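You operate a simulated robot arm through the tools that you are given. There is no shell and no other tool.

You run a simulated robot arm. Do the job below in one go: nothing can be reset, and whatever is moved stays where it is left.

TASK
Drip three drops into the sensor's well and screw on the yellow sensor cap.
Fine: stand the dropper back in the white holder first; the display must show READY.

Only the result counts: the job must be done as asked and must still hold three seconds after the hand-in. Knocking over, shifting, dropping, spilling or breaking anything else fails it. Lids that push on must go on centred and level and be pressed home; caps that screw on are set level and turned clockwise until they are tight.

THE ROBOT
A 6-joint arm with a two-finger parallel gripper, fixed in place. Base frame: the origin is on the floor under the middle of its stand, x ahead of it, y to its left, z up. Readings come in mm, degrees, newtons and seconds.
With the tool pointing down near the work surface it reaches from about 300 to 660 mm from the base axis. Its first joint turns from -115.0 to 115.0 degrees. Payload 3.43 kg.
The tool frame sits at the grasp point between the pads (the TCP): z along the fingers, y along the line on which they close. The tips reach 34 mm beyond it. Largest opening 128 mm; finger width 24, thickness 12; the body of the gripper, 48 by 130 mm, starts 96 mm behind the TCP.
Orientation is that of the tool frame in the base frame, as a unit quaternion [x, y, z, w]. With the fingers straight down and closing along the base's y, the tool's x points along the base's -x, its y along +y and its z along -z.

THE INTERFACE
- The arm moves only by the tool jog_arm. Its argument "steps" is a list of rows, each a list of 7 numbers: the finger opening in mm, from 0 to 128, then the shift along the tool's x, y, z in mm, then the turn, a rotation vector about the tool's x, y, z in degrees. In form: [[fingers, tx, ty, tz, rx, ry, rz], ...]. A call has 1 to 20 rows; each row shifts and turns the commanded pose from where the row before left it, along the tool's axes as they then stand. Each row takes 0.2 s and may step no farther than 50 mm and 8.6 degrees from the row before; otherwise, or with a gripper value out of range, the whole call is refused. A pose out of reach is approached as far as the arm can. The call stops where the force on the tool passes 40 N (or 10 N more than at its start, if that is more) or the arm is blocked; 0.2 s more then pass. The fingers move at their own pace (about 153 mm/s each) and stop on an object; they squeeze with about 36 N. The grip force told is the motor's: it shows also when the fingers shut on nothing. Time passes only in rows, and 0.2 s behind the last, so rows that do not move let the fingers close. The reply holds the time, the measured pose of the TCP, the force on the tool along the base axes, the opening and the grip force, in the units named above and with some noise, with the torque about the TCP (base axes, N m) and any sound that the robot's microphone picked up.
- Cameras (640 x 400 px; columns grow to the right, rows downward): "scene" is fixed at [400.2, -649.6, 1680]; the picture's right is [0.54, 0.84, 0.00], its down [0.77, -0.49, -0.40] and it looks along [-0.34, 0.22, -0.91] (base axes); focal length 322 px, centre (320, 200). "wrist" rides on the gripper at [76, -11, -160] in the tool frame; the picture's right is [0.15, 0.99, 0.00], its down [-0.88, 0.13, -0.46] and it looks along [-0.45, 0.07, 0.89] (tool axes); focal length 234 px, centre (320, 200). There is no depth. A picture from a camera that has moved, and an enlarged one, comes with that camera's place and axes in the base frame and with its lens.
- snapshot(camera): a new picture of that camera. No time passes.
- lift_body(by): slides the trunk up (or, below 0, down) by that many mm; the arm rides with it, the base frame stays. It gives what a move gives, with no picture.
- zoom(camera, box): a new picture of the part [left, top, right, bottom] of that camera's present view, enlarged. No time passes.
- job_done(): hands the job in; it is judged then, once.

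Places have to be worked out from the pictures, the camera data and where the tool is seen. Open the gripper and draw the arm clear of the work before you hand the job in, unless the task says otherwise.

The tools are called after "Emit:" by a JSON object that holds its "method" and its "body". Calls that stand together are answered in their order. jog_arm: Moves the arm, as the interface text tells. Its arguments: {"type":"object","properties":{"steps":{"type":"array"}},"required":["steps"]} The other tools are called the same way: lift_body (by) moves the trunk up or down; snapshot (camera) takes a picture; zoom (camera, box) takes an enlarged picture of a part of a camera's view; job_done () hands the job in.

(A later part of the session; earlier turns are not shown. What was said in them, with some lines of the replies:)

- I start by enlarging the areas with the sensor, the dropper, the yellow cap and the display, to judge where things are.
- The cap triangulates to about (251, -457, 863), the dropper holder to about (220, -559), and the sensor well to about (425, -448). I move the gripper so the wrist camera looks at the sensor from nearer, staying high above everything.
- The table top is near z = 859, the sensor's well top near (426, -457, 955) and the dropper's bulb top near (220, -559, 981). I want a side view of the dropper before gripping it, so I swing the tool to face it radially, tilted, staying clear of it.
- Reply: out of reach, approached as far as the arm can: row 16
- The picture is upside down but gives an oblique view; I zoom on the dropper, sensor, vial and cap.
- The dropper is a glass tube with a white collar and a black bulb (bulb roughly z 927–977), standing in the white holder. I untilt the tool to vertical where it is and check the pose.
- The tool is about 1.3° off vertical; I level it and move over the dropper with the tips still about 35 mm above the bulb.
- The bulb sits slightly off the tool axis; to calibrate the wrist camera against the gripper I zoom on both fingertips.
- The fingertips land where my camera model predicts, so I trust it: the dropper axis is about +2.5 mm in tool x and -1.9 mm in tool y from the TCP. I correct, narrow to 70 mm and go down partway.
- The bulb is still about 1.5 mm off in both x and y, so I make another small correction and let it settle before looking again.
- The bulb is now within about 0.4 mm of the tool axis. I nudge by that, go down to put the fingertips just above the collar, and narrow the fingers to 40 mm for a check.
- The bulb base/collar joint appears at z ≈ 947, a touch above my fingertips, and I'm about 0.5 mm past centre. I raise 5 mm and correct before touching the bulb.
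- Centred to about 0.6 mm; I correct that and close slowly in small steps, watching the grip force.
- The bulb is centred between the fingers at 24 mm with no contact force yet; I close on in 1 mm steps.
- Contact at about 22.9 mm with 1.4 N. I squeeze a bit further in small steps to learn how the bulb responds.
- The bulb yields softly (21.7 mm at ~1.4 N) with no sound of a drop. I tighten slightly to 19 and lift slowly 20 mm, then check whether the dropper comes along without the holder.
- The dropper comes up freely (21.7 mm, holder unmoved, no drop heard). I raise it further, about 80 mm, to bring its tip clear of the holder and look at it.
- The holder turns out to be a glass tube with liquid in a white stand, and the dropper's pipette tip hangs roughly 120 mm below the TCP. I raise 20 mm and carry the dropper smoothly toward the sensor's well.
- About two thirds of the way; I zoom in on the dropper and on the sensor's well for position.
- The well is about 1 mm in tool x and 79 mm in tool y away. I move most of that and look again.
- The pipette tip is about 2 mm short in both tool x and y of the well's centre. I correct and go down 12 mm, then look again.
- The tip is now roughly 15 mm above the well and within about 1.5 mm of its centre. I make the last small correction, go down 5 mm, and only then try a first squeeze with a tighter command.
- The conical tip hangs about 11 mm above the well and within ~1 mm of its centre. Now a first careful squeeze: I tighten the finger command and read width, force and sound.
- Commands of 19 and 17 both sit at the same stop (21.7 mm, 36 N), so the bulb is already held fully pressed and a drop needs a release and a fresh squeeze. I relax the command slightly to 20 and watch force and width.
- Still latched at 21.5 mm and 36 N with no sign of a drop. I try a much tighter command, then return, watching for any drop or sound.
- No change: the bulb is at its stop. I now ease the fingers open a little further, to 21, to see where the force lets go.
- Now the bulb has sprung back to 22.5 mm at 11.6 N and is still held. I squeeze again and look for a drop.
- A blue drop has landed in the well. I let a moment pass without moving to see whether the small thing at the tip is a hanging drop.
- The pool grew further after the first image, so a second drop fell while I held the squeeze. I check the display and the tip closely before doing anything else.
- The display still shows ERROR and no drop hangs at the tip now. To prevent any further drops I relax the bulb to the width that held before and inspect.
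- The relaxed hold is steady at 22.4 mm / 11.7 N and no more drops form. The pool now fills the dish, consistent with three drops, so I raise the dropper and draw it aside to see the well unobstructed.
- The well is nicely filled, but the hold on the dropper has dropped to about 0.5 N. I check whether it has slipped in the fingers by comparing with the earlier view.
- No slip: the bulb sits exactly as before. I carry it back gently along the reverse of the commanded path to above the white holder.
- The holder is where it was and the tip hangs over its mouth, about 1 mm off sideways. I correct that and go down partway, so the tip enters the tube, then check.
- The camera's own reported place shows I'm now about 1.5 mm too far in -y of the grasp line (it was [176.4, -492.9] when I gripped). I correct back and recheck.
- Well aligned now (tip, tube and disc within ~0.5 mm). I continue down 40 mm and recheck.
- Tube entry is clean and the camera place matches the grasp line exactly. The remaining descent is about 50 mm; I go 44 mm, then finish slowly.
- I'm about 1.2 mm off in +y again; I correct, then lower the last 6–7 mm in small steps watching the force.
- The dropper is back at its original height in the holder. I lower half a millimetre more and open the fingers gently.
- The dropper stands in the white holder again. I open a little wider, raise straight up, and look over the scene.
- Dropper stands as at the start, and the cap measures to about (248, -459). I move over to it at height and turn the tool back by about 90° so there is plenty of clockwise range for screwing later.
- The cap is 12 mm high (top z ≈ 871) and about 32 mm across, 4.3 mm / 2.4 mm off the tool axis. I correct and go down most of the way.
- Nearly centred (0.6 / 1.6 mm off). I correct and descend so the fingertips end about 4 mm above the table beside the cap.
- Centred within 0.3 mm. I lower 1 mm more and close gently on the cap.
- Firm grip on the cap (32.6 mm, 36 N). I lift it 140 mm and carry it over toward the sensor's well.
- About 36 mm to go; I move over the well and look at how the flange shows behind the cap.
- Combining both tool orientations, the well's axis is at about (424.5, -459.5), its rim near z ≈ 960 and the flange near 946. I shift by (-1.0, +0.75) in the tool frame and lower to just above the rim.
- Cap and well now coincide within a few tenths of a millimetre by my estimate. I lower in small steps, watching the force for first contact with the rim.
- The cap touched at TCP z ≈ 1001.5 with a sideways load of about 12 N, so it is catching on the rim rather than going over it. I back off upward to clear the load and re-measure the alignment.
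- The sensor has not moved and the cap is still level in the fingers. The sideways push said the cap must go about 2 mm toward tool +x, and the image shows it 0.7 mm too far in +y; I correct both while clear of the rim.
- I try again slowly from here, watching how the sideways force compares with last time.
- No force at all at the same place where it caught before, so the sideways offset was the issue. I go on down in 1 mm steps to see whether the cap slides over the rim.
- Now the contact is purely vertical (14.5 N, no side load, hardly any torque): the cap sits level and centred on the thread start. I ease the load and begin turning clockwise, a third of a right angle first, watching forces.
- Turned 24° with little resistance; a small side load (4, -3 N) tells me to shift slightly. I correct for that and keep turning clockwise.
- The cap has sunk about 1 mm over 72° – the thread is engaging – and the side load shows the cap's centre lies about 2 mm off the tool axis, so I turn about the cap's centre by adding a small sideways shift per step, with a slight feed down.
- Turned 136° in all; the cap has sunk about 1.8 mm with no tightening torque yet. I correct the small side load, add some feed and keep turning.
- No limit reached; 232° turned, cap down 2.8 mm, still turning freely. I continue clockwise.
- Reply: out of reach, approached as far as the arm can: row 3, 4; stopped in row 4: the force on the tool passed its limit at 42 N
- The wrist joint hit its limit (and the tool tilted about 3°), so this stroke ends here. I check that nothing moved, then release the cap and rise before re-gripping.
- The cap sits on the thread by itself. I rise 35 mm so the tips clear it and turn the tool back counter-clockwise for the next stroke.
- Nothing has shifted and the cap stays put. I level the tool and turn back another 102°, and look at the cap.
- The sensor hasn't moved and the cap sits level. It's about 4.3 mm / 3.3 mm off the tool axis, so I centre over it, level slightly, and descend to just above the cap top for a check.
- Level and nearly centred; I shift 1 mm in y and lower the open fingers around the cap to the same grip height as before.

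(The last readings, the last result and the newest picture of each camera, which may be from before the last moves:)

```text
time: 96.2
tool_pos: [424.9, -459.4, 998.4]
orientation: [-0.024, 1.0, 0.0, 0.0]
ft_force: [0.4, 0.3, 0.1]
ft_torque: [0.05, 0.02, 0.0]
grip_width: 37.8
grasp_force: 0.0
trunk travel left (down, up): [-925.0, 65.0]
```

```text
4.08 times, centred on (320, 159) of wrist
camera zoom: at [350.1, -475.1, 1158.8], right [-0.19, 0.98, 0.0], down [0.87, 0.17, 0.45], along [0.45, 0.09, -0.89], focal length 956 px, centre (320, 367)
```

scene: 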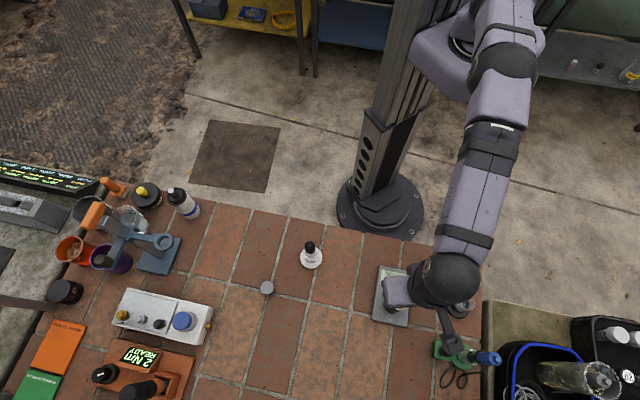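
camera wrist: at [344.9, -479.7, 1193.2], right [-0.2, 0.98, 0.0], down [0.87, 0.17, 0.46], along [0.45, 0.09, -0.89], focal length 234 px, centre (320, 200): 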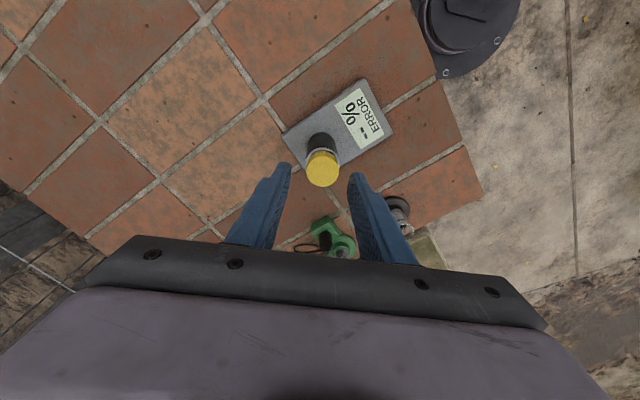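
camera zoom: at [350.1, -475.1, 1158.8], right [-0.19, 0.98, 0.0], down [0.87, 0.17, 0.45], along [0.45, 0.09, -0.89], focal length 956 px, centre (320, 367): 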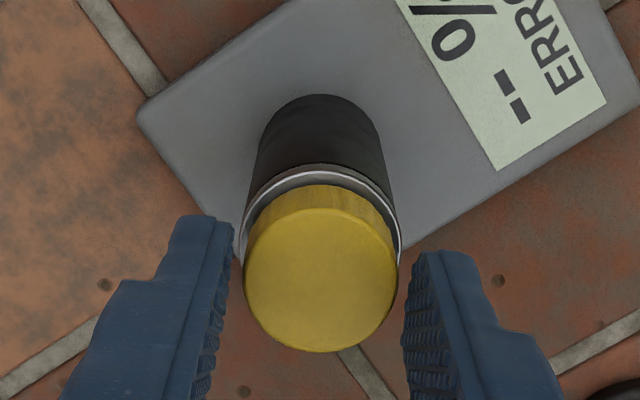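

Centred within 0.2 mm now. I close on the cap and continue turning clockwise with a little downward feed.

Emit:
{"method": "jog_arm", "body": {"steps": [[35, 0, 0, 0, 0, 0, 0], [33, 0, 0, 0, 0, 0, 0], [31, 0, 0, 0, 0, 0, 0], [28, 0, 0, 0, 0, 0, 0], [28, 0, 0, 0.8, 0, 0, 0], [28, 0, 0, 0.1, 0, 0, 8], [28, 0, 0, 0.1, 0, 0, 8], [28, 0, 0, 0.1, 0, 0, 8], [28, 0, 0, 0.1, 0, 0, 8], [28, 0, 0, 0.1, 0, 0, 8], [28, 0, 0, 0, 0, 0, 0]]}}

Emit:
{"method": "zoom", "body": {"camera": "wrist", "box": [270, 120, 370, 190]}}

```text
time: 98.5
tool_pos: [424.0, -460.3, 997.8]
orientation: [0.319, 0.948, -0.002, 0.002]
ft_force: [1.3, -4.7, 11.9]
ft_torque: [0.0, 0.18, -0.03]
grip_width: 32.5
grasp_force: 36.0
trunk travel left (down, up): [-925.0, 65.0]
```

```text
5.71 times, centred on (320, 155) of wrist
camera zoom: at [357.6, -422.8, 1158.0], right [0.48, 0.88, 0.0], down [0.78, -0.43, 0.46], along [0.4, -0.22, -0.89], focal length 1338 px, centre (320, 457)
```

zoom: 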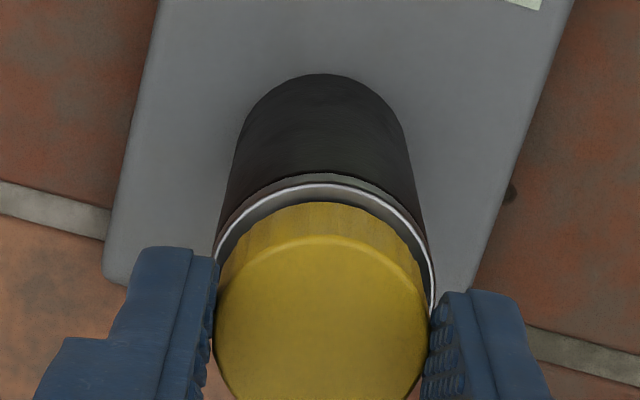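

Turning smoothly (Fz 12 N, no tightening torque yet). I continue clockwise.

Emit:
{"method": "jog_arm", "body": {"steps": [[28, 0, 0, 0.05, 0, 0, 8], [28, 0, 0, 0.05, 0, 0, 8], [28, 0, 0, 0.05, 0, 0, 8], [28, 0, 0, 0.05, 0, 0, 8], [28, 0, 0, 0.05, 0, 0, 8], [28, 0, 0, 0.05, 0, 0, 8], [28, 0, 0, 0.05, 0, 0, 8], [28, 0, 0, 0.05, 0, 0, 8], [28, 0, 0, 0, 0, 0, 0]]}}

Emit:
{"method": "zoom", "body": {"camera": "wrist", "box": [270, 120, 370, 190]}}

```text
time: 100.5
tool_pos: [425.3, -459.6, 997.7]
orientation: [0.773, 0.634, 0.0, 0.0]
ft_force: [1.2, -7.7, 13.1]
ft_torque: [-0.35, -0.07, -0.02]
grip_width: 32.6
grasp_force: 35.8
trunk travel left (down, up): [-925.0, 65.0]
```

```text
5.71 times, centred on (320, 155) of wrist
camera zoom: at [428.5, -383.4, 1157.1], right [1.0, -0.05, 0.0], down [-0.05, -0.89, 0.46], along [-0.02, -0.46, -0.89], focal length 1338 px, centre (320, 457)
```

zoom: 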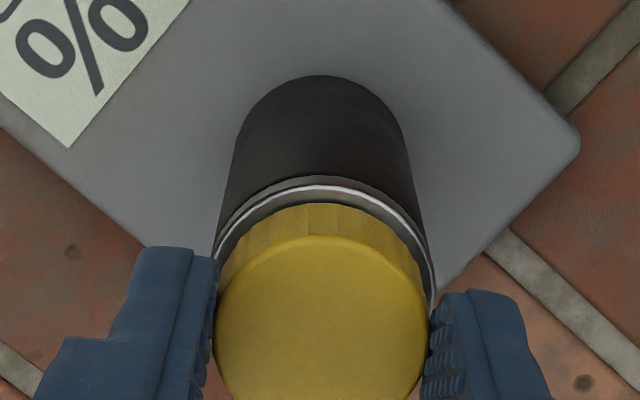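

Cap keeps sinking (TCP now 997.1). I relieve the sideways load and continue.

Emit:
{"method": "jog_arm", "body": {"steps": [[28, -0.7, 0.2, 0, 0, 0, 0], [28, 0, 0, 0.06, 0, 0, 8], [28, 0, 0, 0.06, 0, 0, 8], [28, 0, 0, 0.06, 0, 0, 8], [28, 0, 0, 0.06, 0, 0, 8], [28, 0, 0, 0.06, 0, 0, 8], [28, 0, 0, 0.06, 0, 0, 8], [28, 0, 0, 0.06, 0, 0, 8], [28, 0, 0, 0, 0, 0, 0]]}}

Emit:
{"method": "zoom", "body": {"camera": "wrist", "box": [270, 120, 370, 190]}}

```text
time: 102.5
tool_pos: [425.5, -458.5, 997.4]
orientation: [0.98, 0.197, 0.0, 0.001]
ft_force: [1.2, -3.7, 15.0]
ft_torque: [-0.17, 0.09, -0.03]
grip_width: 32.6
grasp_force: 36.0
trunk travel left (down, up): [-925.0, 65.0]
```

```text
5.71 times, centred on (320, 155) of wrist
camera zoom: at [490.4, -420.4, 1156.4], right [0.52, -0.86, 0.0], down [-0.76, -0.46, 0.46], along [-0.39, -0.24, -0.89], focal length 1338 px, centre (320, 457)
```

zoom: 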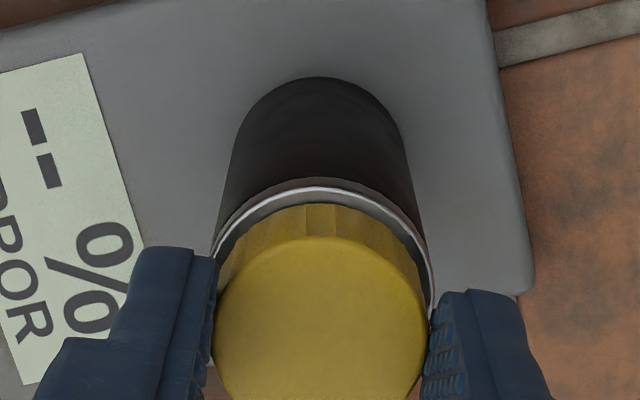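

Emit:
{"method": "jog_arm", "body": {"steps": [[28, -0.2, 0.4, 0, 0, 0, 0], [28, 0, 0, 0, 0, 0, 8], [28, 0, 0, 0, 0, 0, 8], [28, 0, 0, 0, 0, 0, 8], [28, 0, 0, 0, 0, 0, 8], [28, 0, 0, 0, 0, 0, 8], [28, 0, 0, 0, 0, 0, 8], [28, 0, 0, 0, 0, 0, 0]]}}

Emit:
{"method": "zoom", "body": {"camera": "wrist", "box": [270, 120, 370, 190]}}

Emit:
{"method": "zoom", "body": {"camera": "scene", "box": [360, 255, 456, 315]}}

```text
time: 104.3
tool_pos: [425.4, -460.9, 995.9]
orientation: [0.976, -0.219, 0.0, 0.001]
ft_force: [4.8, -1.0, 12.8]
ft_torque: [0.09, -0.05, -0.08]
grip_width: 32.4
grasp_force: 35.9
trunk travel left (down, up): [-925.0, 65.0]
```

```text
5.71 times, centred on (320, 155) of wrist
camera zoom: at [498.1, -482.4, 1155.8], right [-0.29, -0.96, 0.0], down [-0.85, 0.26, 0.46], along [-0.44, 0.13, -0.89], focal length 1338 px, centre (320, 457)
```

zoom: 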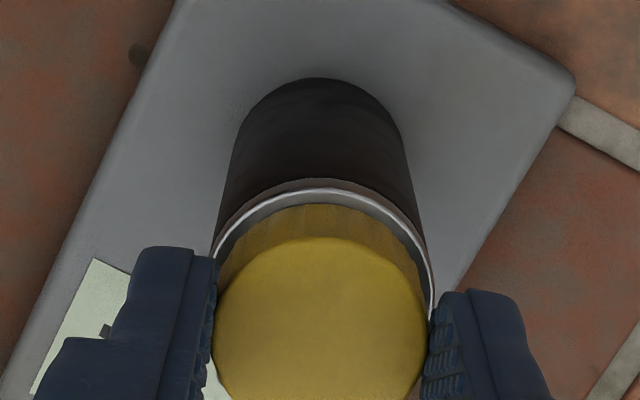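

```text
6.67 times, centred on (408, 285) of scene
camera zoom: at [400.2, -649.6, 1680.0], right [0.54, 0.84, 0.0], down [0.77, -0.49, -0.4], along [-0.34, 0.22, -0.91], focal length 2146 px, centre (-267, -367)
```

zoom: 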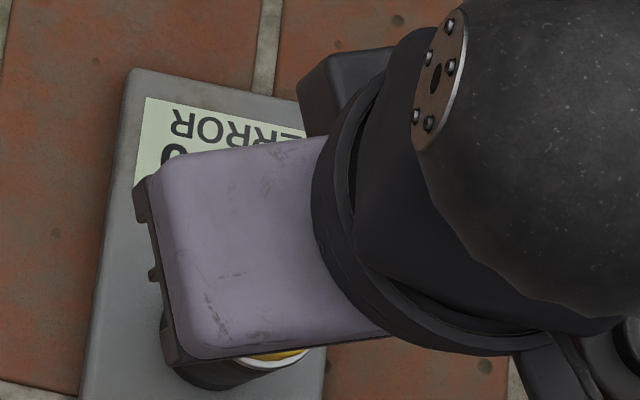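

Total about 440° turned and the cap is down about 5.5 mm; a hint of torque appears. I release, rise and turn back for another stroke.

Emit:
{"method": "jog_arm", "body": {"steps": [[31, 0, 0, 0, 0, 0, 0], [34, 0, 0, 0, 0, 0, 0], [38, 0, 0, 0, 0, 0, 0], [46, 0, 0, 0, 0, 0, 0], [50, 0, 0, -10, 0, 0, 0], [50, 0, 0, -20, 0, 0, 0], [50, 0, 0, 0, 0, 0, -8.5], [50, 0, 0, 0, 0, 0, -8.5], [50, 0, 0, 0, 0, 0, -8.5], [50, 0, 0, 0, 0, 0, -8.5], [50, 0, 0, 0, 0, 0, -8.5], [50, 0, 0, 0, 0, 0, -8.5], [50, 0, 0, 0, 0, 0, -8.5], [50, 0, 0, 0, 0, 0, -8.5], [50, 0, 0, 0, 0, 0, -8.5], [50, 0, 0, 0, 0, 0, -8.5], [50, 0, 0, 0, 0, 0, -8.5], [50, 0, 0, 0, 0, 0, -8.5], [50, 0, 0, 0, 0, 0, -8.5], [50, 0, 0, 0, 0, 0, 0]]}}

Emit:
{"method": "zoom", "body": {"camera": "wrist", "box": [250, 60, 390, 208]}}

Emit:
{"method": "zoom", "body": {"camera": "scene", "box": [360, 255, 456, 315]}}

```text
time: 108.5
tool_pos: [425.5, -459.7, 1025.0]
orientation: [0.736, 0.677, -0.001, 0.0]
ft_force: [-0.3, 0.2, 0.6]
ft_torque: [-0.02, -0.01, 0.02]
grip_width: 49.7
grasp_force: 0.1
trunk travel left (down, up): [-925.0, 65.0]
```

```text
2.70 times, centred on (320, 134) of wrist
camera zoom: at [420.7, -384.5, 1185.6], right [1.0, 0.07, 0.0], down [0.06, -0.89, 0.46], along [0.03, -0.46, -0.89], focal length 633 px, centre (320, 378)
```

zoom: 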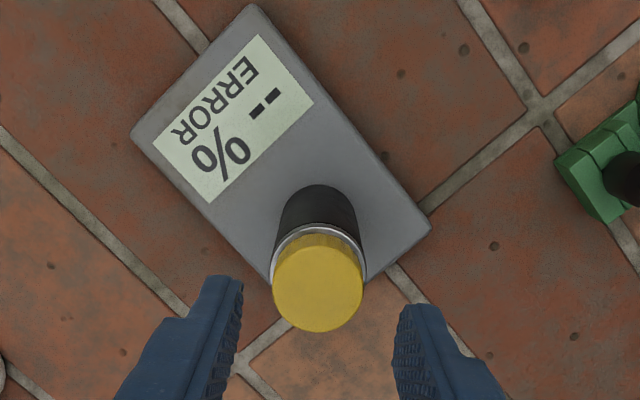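

```text
6.67 times, centred on (408, 285) of scene
camera zoom: at [400.2, -649.6, 1680.0], right [0.54, 0.84, 0.0], down [0.77, -0.49, -0.4], along [-0.34, 0.22, -0.91], focal length 2146 px, centre (-267, -367)
```

zoom: 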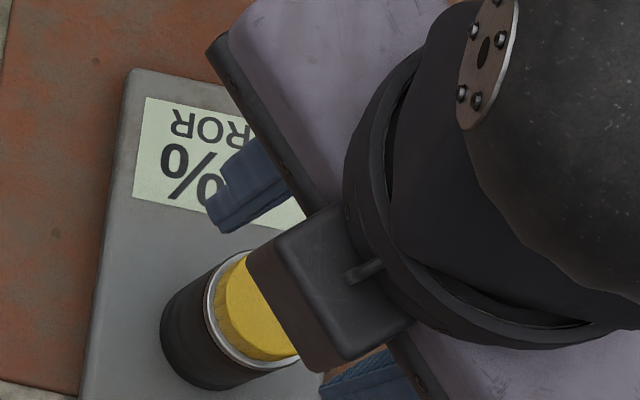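

Emit:
{"method": "jog_arm", "body": {"steps": [[50, 0, 0, 0, 0, 0, -8.5], [50, 0, 0, 0, 0, 0, -8.5], [50, 0, 0, 0, 0, 0, -8.5], [50, 0, 0, 0, 0, 0, -8.5], [50, 0, 0, 0, 0, 0, -8.5], [50, 0, 0, 0, 0, 0, -8.5], [50, 0, 0, 0, 0, 0, -8.5], [50, 0, 0, 0, 0, 0, -8.5], [50, 0, 0, 0, 0, 0, -8.5], [50, 0, 0, 0, 0, 0, -8.5], [50, 0, 0, 0, 0, 0, -8.5], [50, 0, 0, 0, 0, 0, -8.5], [50, 0, 0, 0, 0, 0, 0]]}}

Emit:
{"method": "zoom", "body": {"camera": "wrist", "box": [250, 110, 390, 208]}}

```text
time: 111.3
tool_pos: [424.0, -460.5, 1024.9]
orientation: [-0.065, 0.998, 0.0, -0.001]
ft_force: [0.7, 0.2, 0.3]
ft_torque: [0.02, 0.0, -0.03]
grip_width: 50.1
grasp_force: 0.1
trunk travel left (down, up): [-925.0, 65.0]
```

```text
4.08 times, centred on (320, 159) of wrist
camera zoom: at [350.8, -481.8, 1185.5], right [-0.27, 0.96, 0.0], down [0.86, 0.24, 0.45], along [0.44, 0.12, -0.89], focal length 956 px, centre (320, 367)
```

zoom: 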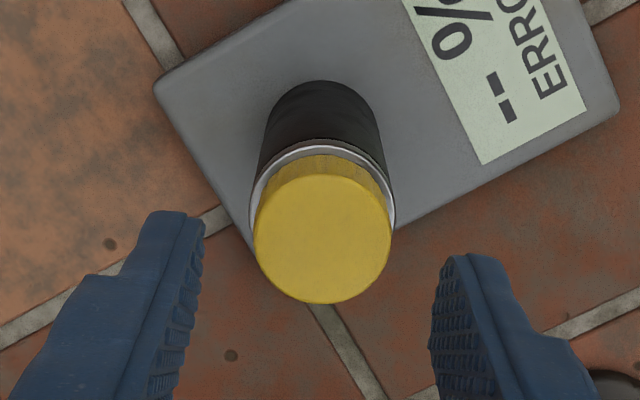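

Still well centred over the cap. I lower around it and re-grip for the third stroke.

Emit:
{"method": "jog_arm", "body": {"steps": [[50, -0.2, 0.4, 0, 0, 0, 0], [50, 0, 0, 8, 0, 0, 0], [48, 0, 0, 8, 0, 0, 0], [46, 0, 0, 6, 0, 0, 0], [42, 0, 0, 5, 0, 0, 0], [40, 0, 0, 2, 0, 0, 0], [38, 0, 0, 0, 0, 0, 0], [38, 0, 0, 0, 0, 0, 0]]}}

Emit:
{"method": "zoom", "body": {"camera": "wrist", "box": [250, 110, 390, 208]}}

```text
time: 113.2
tool_pos: [423.8, -458.2, 996.9]
orientation: [-0.064, 0.998, 0.0, 0.0]
ft_force: [0.2, 0.3, -0.4]
ft_torque: [0.04, -0.02, -0.02]
grip_width: 37.9
grasp_force: 0.1
trunk travel left (down, up): [-925.0, 65.0]
```

```text
4.08 times, centred on (320, 159) of wrist
camera zoom: at [350.9, -480.6, 1155.4], right [-0.27, 0.96, 0.0], down [0.86, 0.24, 0.45], along [0.44, 0.12, -0.89], focal length 956 px, centre (320, 367)
```

zoom: 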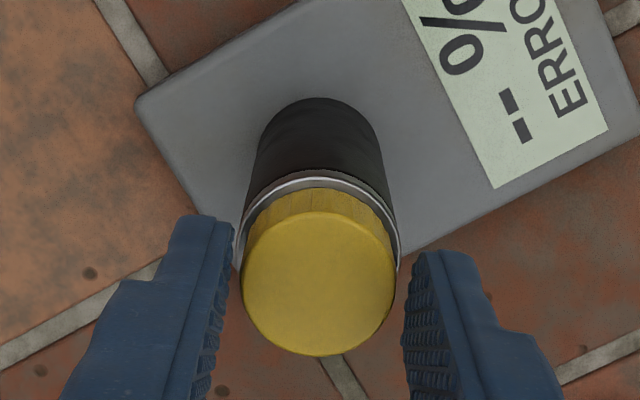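

Emit:
{"method": "jog_arm", "body": {"steps": [[35, 0, 0, 0, 0, 0, 0], [33, 0, 0, 0, 0, 0, 0], [31, 0, 0, 0, 0, 0, 0], [28, 0, 0, 0, 0, 0, 0], [28, 0, 0, 0.8, 0, 0, 0], [28, 0, 0, 0.07, 0, 0, 8], [28, 0, 0, 0.07, 0, 0, 8], [28, 0, 0, 0.07, 0, 0, 8], [28, 0, 0, 0.07, 0, 0, 8], [28, 0, 0, 0.07, 0, 0, 8], [28, 0, 0, 0.07, 0, 0, 8], [28, 0, 0, 0, 0, 0, 0]]}}

Emit:
{"method": "zoom", "body": {"camera": "wrist", "box": [270, 120, 370, 190]}}

```text
time: 115.8
tool_pos: [423.3, -458.9, 995.4]
orientation: [0.349, 0.937, -0.002, -0.001]
ft_force: [-2.1, -2.2, 4.0]
ft_torque: [-0.05, 0.11, 0.08]
grip_width: 31.8
grasp_force: 36.5
trunk travel left (down, up): [-925.0, 65.0]
```

```text
5.71 times, centred on (320, 155) of wrist
camera zoom: at [360.0, -419.0, 1154.7], right [0.54, 0.84, 0.0], down [0.75, -0.48, 0.46], along [0.38, -0.25, -0.89], focal length 1338 px, centre (320, 457)
```

zoom: 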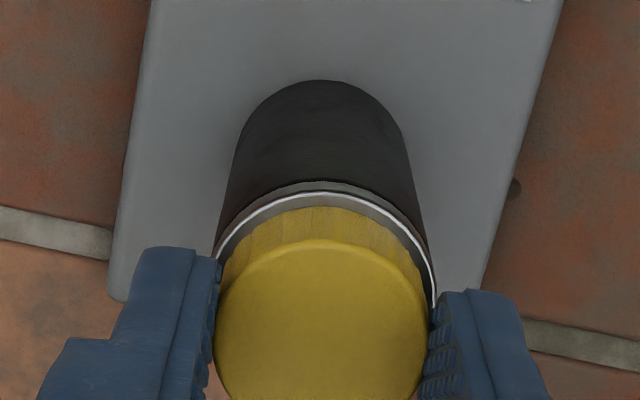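

A resisting torque (+0.08 N·m) appears for the first time. I continue turning in a short stroke and watch it build.

Emit:
{"method": "jog_arm", "body": {"steps": [[28, 0, 0, 0.2, 0, 0, 6], [28, 0, 0, 0.05, 0, 0, 6], [28, 0, 0, 0.05, 0, 0, 6], [28, 0, 0, 0, 0, 0, 0]]}}

Emit:
{"method": "zoom", "body": {"camera": "wrist", "box": [270, 120, 370, 190]}}

Emit:
{"method": "zoom", "body": {"camera": "scene", "box": [360, 255, 456, 315]}}

```text
time: 116.8
tool_pos: [424.2, -459.9, 994.6]
orientation: [0.491, 0.871, -0.001, 0.0]
ft_force: [-3.2, -5.2, 5.8]
ft_torque: [-0.14, 0.15, 0.06]
grip_width: 31.8
grasp_force: 35.7
trunk travel left (down, up): [-925.0, 65.0]
```

```text
5.71 times, centred on (320, 155) of wrist
camera zoom: at [376.0, -401.1, 1154.4], right [0.77, 0.64, 0.0], down [0.57, -0.69, 0.46], along [0.29, -0.35, -0.89], focal length 1338 px, centre (320, 457)
```

zoom: 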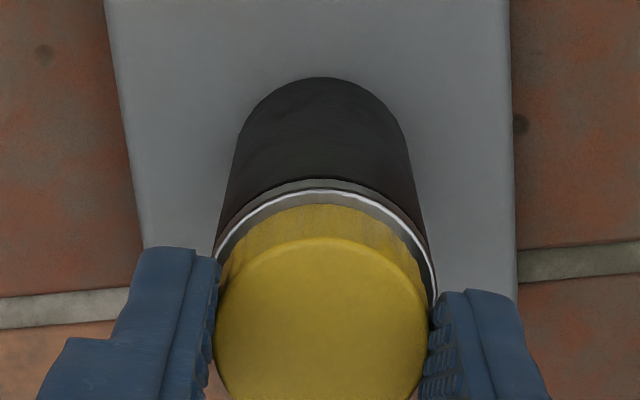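

```text
6.67 times, centred on (408, 285) of scene
camera zoom: at [400.2, -649.6, 1680.0], right [0.54, 0.84, 0.0], down [0.77, -0.49, -0.4], along [-0.34, 0.22, -0.91], focal length 2146 px, centre (-267, -367)
```

zoom: 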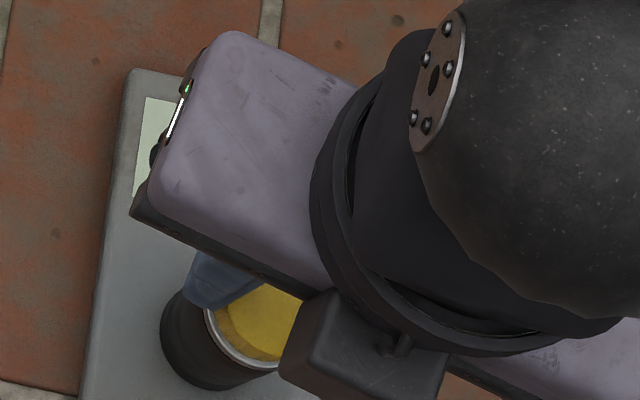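

Emit:
{"method": "jog_arm", "body": {"steps": [[28, 0.3, -0.5, 0.2, 0, 0, 0], [28, 0, 0, 0.1, 0, 0, 8], [28, 0, 0, 0.1, 0, 0, 8], [28, 0, 0, 0.1, 0, 0, 8], [28, 0, 0, 0.1, 0, 0, 8], [28, 0, 0, 0, 0, 0, 0]]}}

Emit:
{"method": "zoom", "body": {"camera": "wrist", "box": [220, 60, 400, 190]}}

```text
time: 118.2
tool_pos: [424.0, -459.2, 994.8]
orientation: [0.713, 0.701, 0.0, 0.0]
ft_force: [-1.7, -0.2, 2.6]
ft_torque: [-0.03, 0.08, 0.05]
grip_width: 32.6
grasp_force: 36.2
trunk travel left (down, up): [-925.0, 65.0]
```

```text
3.08 times, centred on (310, 125) of wrist
camera zoom: at [414.8, -384.2, 1153.8], right [0.99, 0.13, 0.0], down [0.12, -0.88, 0.46], along [0.06, -0.45, -0.89], focal length 720 px, centre (351, 431)
```

zoom: 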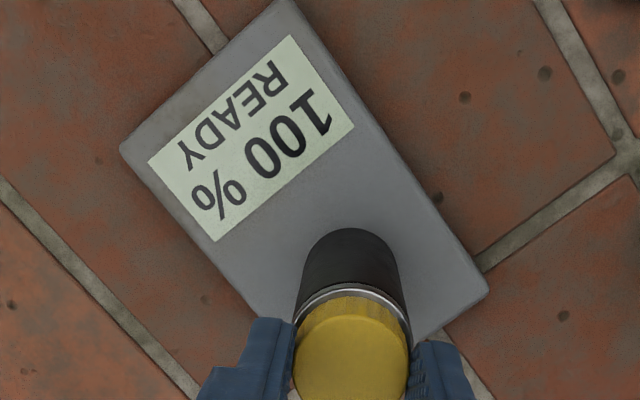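

The display now shows "100 % READY". I turn a little further to make sure the cap is tight, watching torque and the display.

Emit:
{"method": "jog_arm", "body": {"steps": [[28, 0, 0, 0.1, 0, 0, 8], [28, 0, 0, 0.1, 0, 0, 8], [28, 0, 0, 0, 0, 0, 0]]}}

Emit:
{"method": "zoom", "body": {"camera": "wrist", "box": [220, 60, 400, 190]}}

Emit:
{"method": "zoom", "body": {"camera": "wrist", "box": [270, 120, 370, 190]}}

```text
time: 119.0
tool_pos: [424.0, -461.0, 993.7]
orientation: [0.803, 0.596, 0.0, 0.0]
ft_force: [-1.6, 0.6, 2.1]
ft_torque: [-0.03, 0.01, 0.12]
grip_width: 31.9
grasp_force: 36.2
trunk travel left (down, up): [-925.0, 65.0]
```

```text
3.08 times, centred on (310, 125) of wrist
camera zoom: at [436.0, -384.9, 1153.4], right [0.99, -0.15, 0.0], down [-0.13, -0.88, 0.46], along [-0.07, -0.45, -0.89], focal length 720 px, centre (351, 431)
```

zoom: 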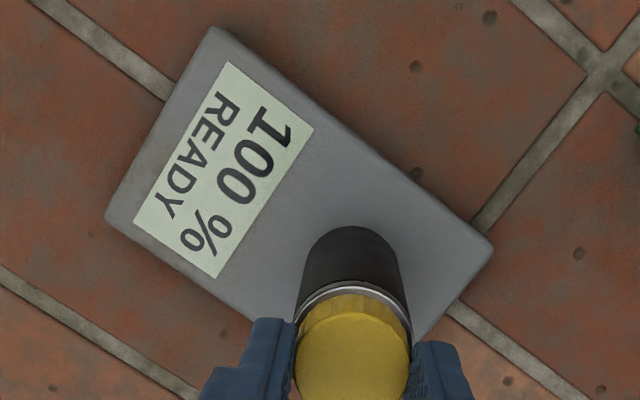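

```text
5.71 times, centred on (320, 155) of wrist
camera zoom: at [436.0, -384.9, 1153.4], right [0.99, -0.15, 0.0], down [-0.13, -0.88, 0.46], along [-0.07, -0.45, -0.89], focal length 1338 px, centre (320, 457)
```

zoom: 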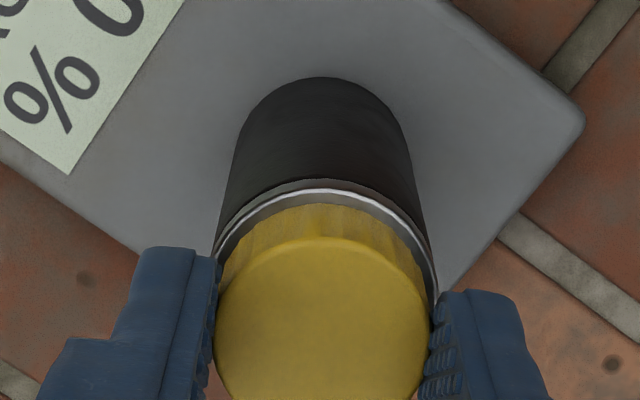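

Torque is building (0.12 N·m), still READY. I turn on a bit more.

Emit:
{"method": "jog_arm", "body": {"steps": [[28, 0, 0, 0.1, 0, 0, 8], [28, 0, 0, 0.1, 0, 0, 8], [28, 0, 0, 0, 0, 0, 0]]}}

Emit:
{"method": "zoom", "body": {"camera": "wrist", "box": [220, 60, 400, 190]}}

```text
time: 119.8
tool_pos: [424.1, -460.6, 992.6]
orientation: [0.879, 0.478, -0.001, -0.001]
ft_force: [-4.3, 0.6, -0.1]
ft_torque: [0.01, 0.18, 0.08]
grip_width: 32.0
grasp_force: 35.7
trunk travel left (down, up): [-925.0, 65.0]
```

```text
3.08 times, centred on (310, 125) of wrist
camera zoom: at [456.3, -391.5, 1153.3], right [0.91, -0.41, 0.0], down [-0.37, -0.81, 0.46], along [-0.19, -0.41, -0.89], focal length 720 px, centre (351, 431)
```

zoom: 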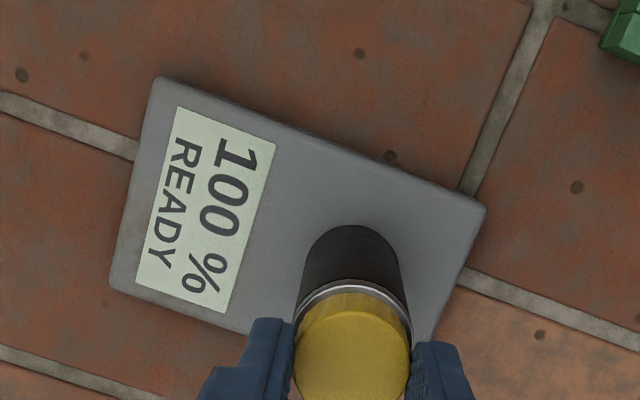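

Emit:
{"method": "jog_arm", "body": {"steps": [[28, 0, -0.3, 0.2, 0, 0, 8], [28, 0, 0, 0.1, 0, 0, 8], [28, 0, 0, 0.1, 0, 0, 8], [28, 0, 0, 0, 0, 0, 0]]}}

Emit:
{"method": "zoom", "body": {"camera": "wrist", "box": [220, 60, 400, 190]}}

Emit:
{"method": "zoom", "body": {"camera": "wrist", "box": [270, 120, 370, 190]}}

```text
time: 120.8
tool_pos: [425.4, -460.0, 993.5]
orientation: [0.958, 0.285, 0.0, 0.0]
ft_force: [1.0, -0.3, 0.9]
ft_torque: [0.01, -0.03, 0.0]
grip_width: 32.3
grasp_force: 36.1
trunk travel left (down, up): [-925.0, 65.0]
```

```text
3.08 times, centred on (310, 125) of wrist
camera zoom: at [482.5, -409.0, 1153.1], right [0.66, -0.75, 0.0], down [-0.67, -0.59, 0.46], along [-0.34, -0.3, -0.89], focal length 720 px, centre (351, 431)
```

zoom: 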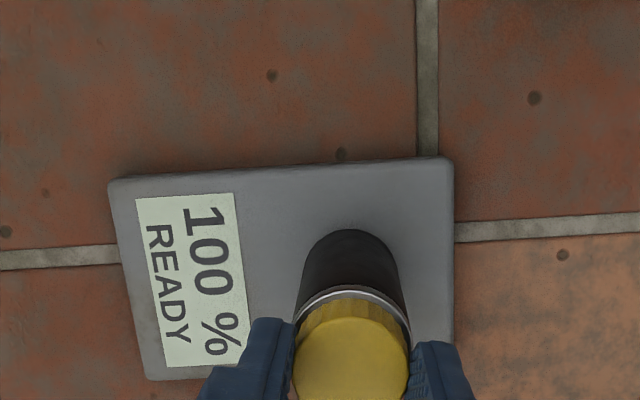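

```text
5.71 times, centred on (320, 155) of wrist
camera zoom: at [482.5, -409.0, 1153.1], right [0.66, -0.75, 0.0], down [-0.67, -0.59, 0.46], along [-0.34, -0.3, -0.89], focal length 1338 px, centre (320, 457)
```

zoom: 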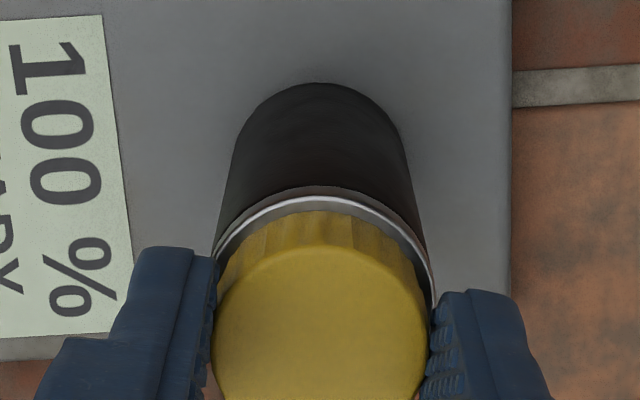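

The display stays at 100 % READY, and the fingers now slip over the cap's ribs (grip width flickering, no more sinking), so the cap is tight. I open the fingers and rise clear.

Emit:
{"method": "jog_arm", "body": {"steps": [[31, 0, 0, 0, 0, 0, 0], [34, 0, 0, 0, 0, 0, 0], [38, 0, 0, 0, 0, 0, 0], [46, 0, 0, 0, 0, 0, 0], [50, 0, 0, 0, 0, 0, 0], [50, 0, 0, -10, 0, 0, 0], [50, 0, 0, -25, 0, 0, 0], [50, 0, 0, 0, 0, 0, 0]]}}

Emit:
{"method": "snapshot", "body": {"camera": "wrist"}}

Emit:
{"method": "zoom", "body": {"camera": "wrist", "box": [250, 90, 390, 188]}}

Emit:
{"method": "zoom", "body": {"camera": "scene", "box": [360, 255, 456, 315]}}

```text
time: 122.5
tool_pos: [422.2, -461.4, 1027.2]
orientation: [0.958, 0.286, -0.001, 0.0]
ft_force: [-0.3, -0.9, 0.5]
ft_torque: [0.02, 0.03, 0.03]
grip_width: 50.0
grasp_force: 0.1
trunk travel left (down, up): [-925.0, 65.0]
```

```text
taken
camera wrist: at [480.4, -411.5, 1187.3], right [0.67, -0.75, 0.0], down [-0.66, -0.59, 0.46], along [-0.34, -0.3, -0.89], focal length 234 px, centre (320, 200)
```

wrist: 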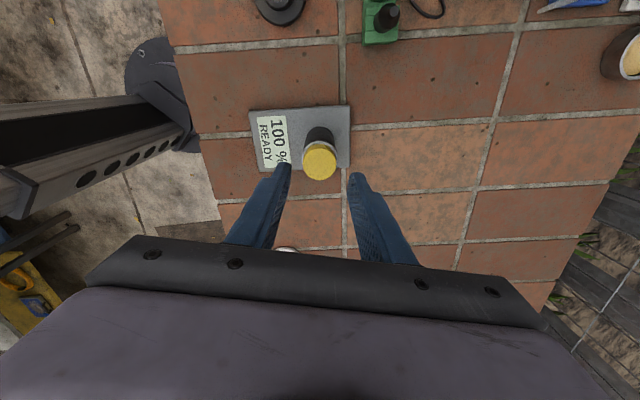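

```text
4.08 times, centred on (320, 139) of wrist
camera zoom: at [480.4, -411.5, 1187.3], right [0.67, -0.75, 0.0], down [-0.66, -0.59, 0.46], along [-0.34, -0.3, -0.89], focal length 956 px, centre (320, 449)
```

zoom: 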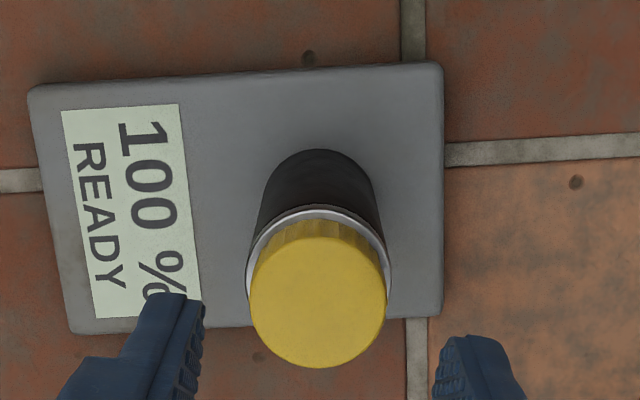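

```text
6.67 times, centred on (408, 285) of scene
camera zoom: at [400.2, -649.6, 1680.0], right [0.54, 0.84, 0.0], down [0.77, -0.49, -0.4], along [-0.34, 0.22, -0.91], focal length 2146 px, centre (-267, -367)
```

zoom: 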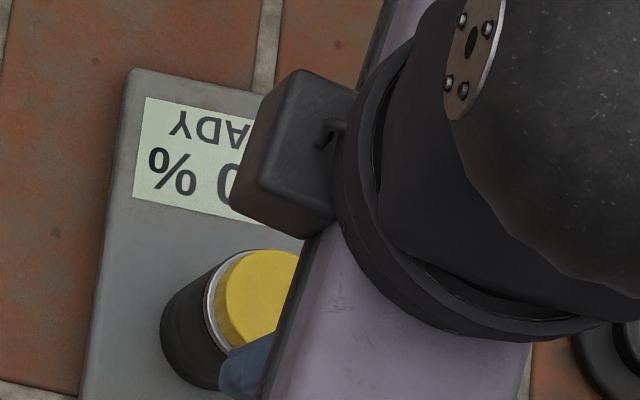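

Display reads 100 % READY with the cap level and tight and the sensor unmoved. I rise well up and draw the arm back clear of the work, then check everything once more.

Emit:
{"method": "jog_arm", "body": {"steps": [[60, 0, 0, -30, 0, 0, 0], [60, 0, 0, -45, 0, 0, 0], [60, 0, 0, -45, 0, 0, 0], [60, 0, 0, -40, 0, 0, 0], [60, -23, -33, 0, 0, 0, 0], [60, -23, -33, 0, 0, 0, 0], [60, -23, -33, 0, 0, 0, 0], [60, -23, -33, 0, 0, 0, 0], [60, 0, 0, 0, 0, 0, 0]]}}

Emit:
{"method": "snapshot", "body": {"camera": "scene"}}

Emit:
{"method": "zoom", "body": {"camera": "scene", "box": [280, 220, 440, 320]}}

Emit:
{"method": "snapshot", "body": {"camera": "wrist"}}

```text
time: 124.5
tool_pos: [265.9, -388.6, 1181.4]
orientation: [0.958, 0.286, -0.001, 0.001]
ft_force: [-0.6, -0.1, 0.2]
ft_torque: [0.03, 0.04, -0.02]
grip_width: 60.1
grasp_force: 0.2
out of reach, approached as far as the arm can: row 4
trunk travel left (down, up): [-925.0, 65.0]
```

```text
taken
```

scene: 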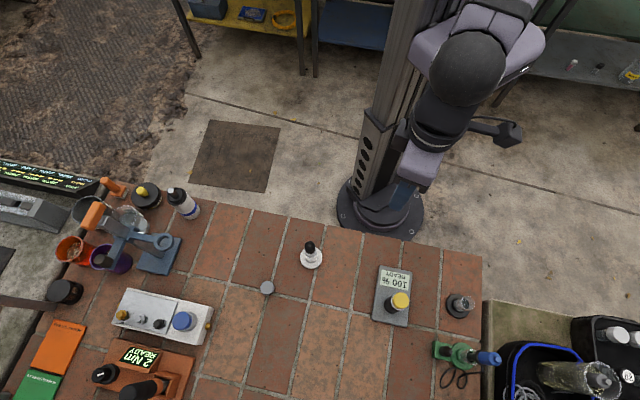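

```text
4.00 times, centred on (360, 270) of scene
camera zoom: at [400.2, -649.6, 1680.0], right [0.54, 0.84, 0.0], down [0.77, -0.49, -0.4], along [-0.34, 0.22, -0.91], focal length 1288 px, centre (160, -80)
```

zoom: 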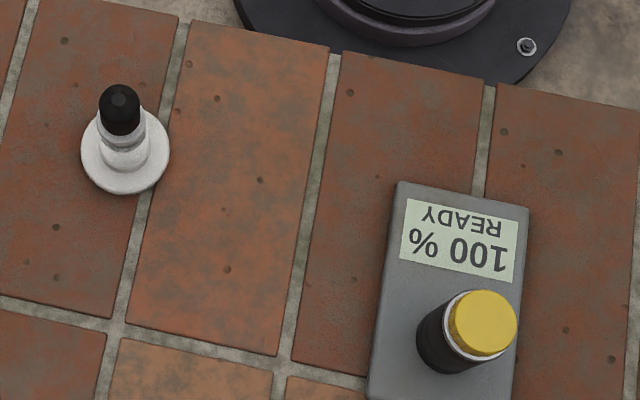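

```text
taken
camera wrist: at [324.1, -338.0, 1342.5], right [0.67, -0.75, 0.0], down [-0.66, -0.59, 0.46], along [-0.34, -0.3, -0.89], focal length 234 px, centre (320, 200)
```

wrist: 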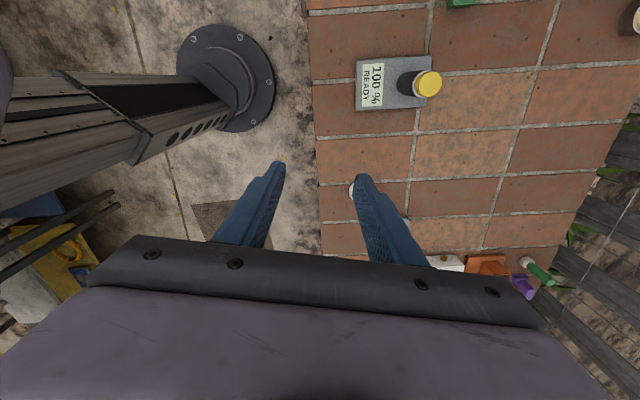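

Everything is in place; I take one last close look at the cap's seating and the dropper before handing in.

Emit:
{"method": "zoom", "body": {"camera": "scene", "box": [376, 280, 424, 310]}}

Emit:
{"method": "zoom", "body": {"camera": "scene", "box": [288, 235, 336, 275]}}

Emit:
{"method": "zoom", "body": {"camera": "wrist", "box": [350, 40, 460, 117]}}

```text
13.33 times, centred on (400, 295) of scene
camera zoom: at [400.2, -649.6, 1680.0], right [0.54, 0.84, 0.0], down [0.77, -0.49, -0.4], along [-0.34, 0.22, -0.91], focal length 4292 px, centre (-747, -1067)
```

zoom: 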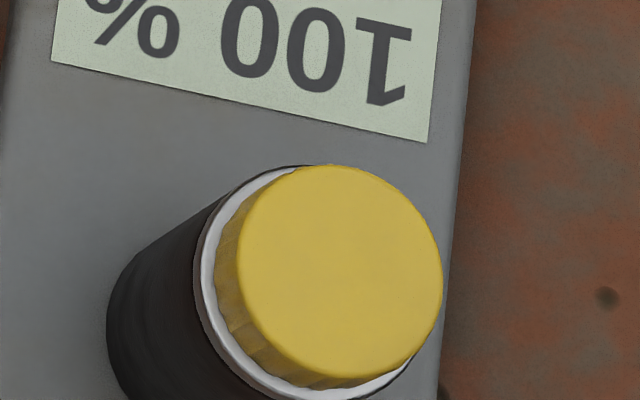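

```text
10.00 times, centred on (312, 255) of scene
camera zoom: at [400.2, -649.6, 1680.0], right [0.54, 0.84, 0.0], down [0.77, -0.49, -0.4], along [-0.34, 0.22, -0.91], focal length 3219 px, centre (400, -350)
```

zoom: 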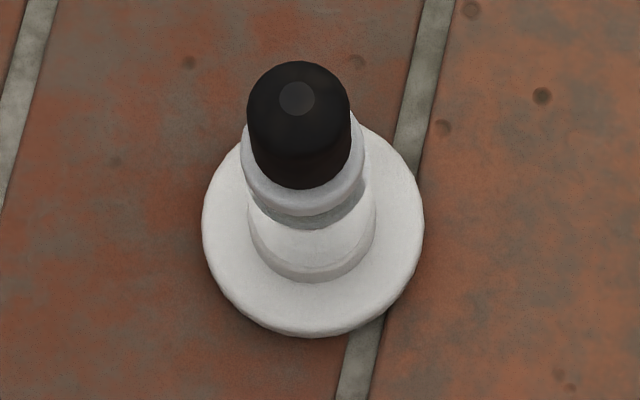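

```text
5.19 times, centred on (405, 78) of wrist
camera zoom: at [324.1, -338.0, 1342.5], right [0.67, -0.75, 0.0], down [-0.66, -0.59, 0.46], along [-0.34, -0.3, -0.89], focal length 1216 px, centre (-122, 831)
```

zoom: 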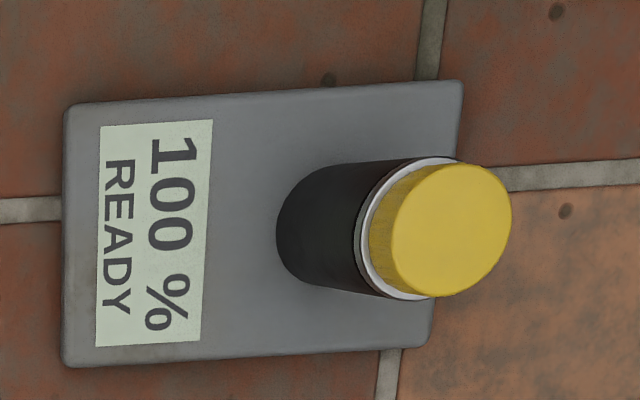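

The dropper stands in the white holder. The yellow cap sits level and tight, the display reads 100 % READY, and the arm is clear with the gripper open, so I hand the job in.

Emit:
{"method": "job_done", "body": {}}

```text
The job is handed in.
```

The job is handed in: the three drops are in the sensor's well, the yellow cap is screwed on, and the display shows "100 % READY".

- **Drops:** I could not watch all three fall. One squeeze released several drops, and I stopped it when the pool filled the dish. The READY reading after capping is what confirms the amount.
- **Dropper:** It is back in the white holder and upright. I put it there before fitting the cap.
- **Cap:** It sits level and took about one and a half turns to screw on. I turned about 56° past the point where READY appeared. The fingers then seemed to slip on the cap's ribs, so I took it as tight; there was no sharp rise in torque to confirm it.
- **Sensor:** The cap caught on the rim on the first try, with a side push of about 12 N. At the end of the first turning stroke the wrist reached its limit and the call stopped at 42 N. The pictures showed the sensor had not moved either time.

The gripper is open and the arm is drawn back clear of the work. I saw nothing knocked over, spilled or moved.
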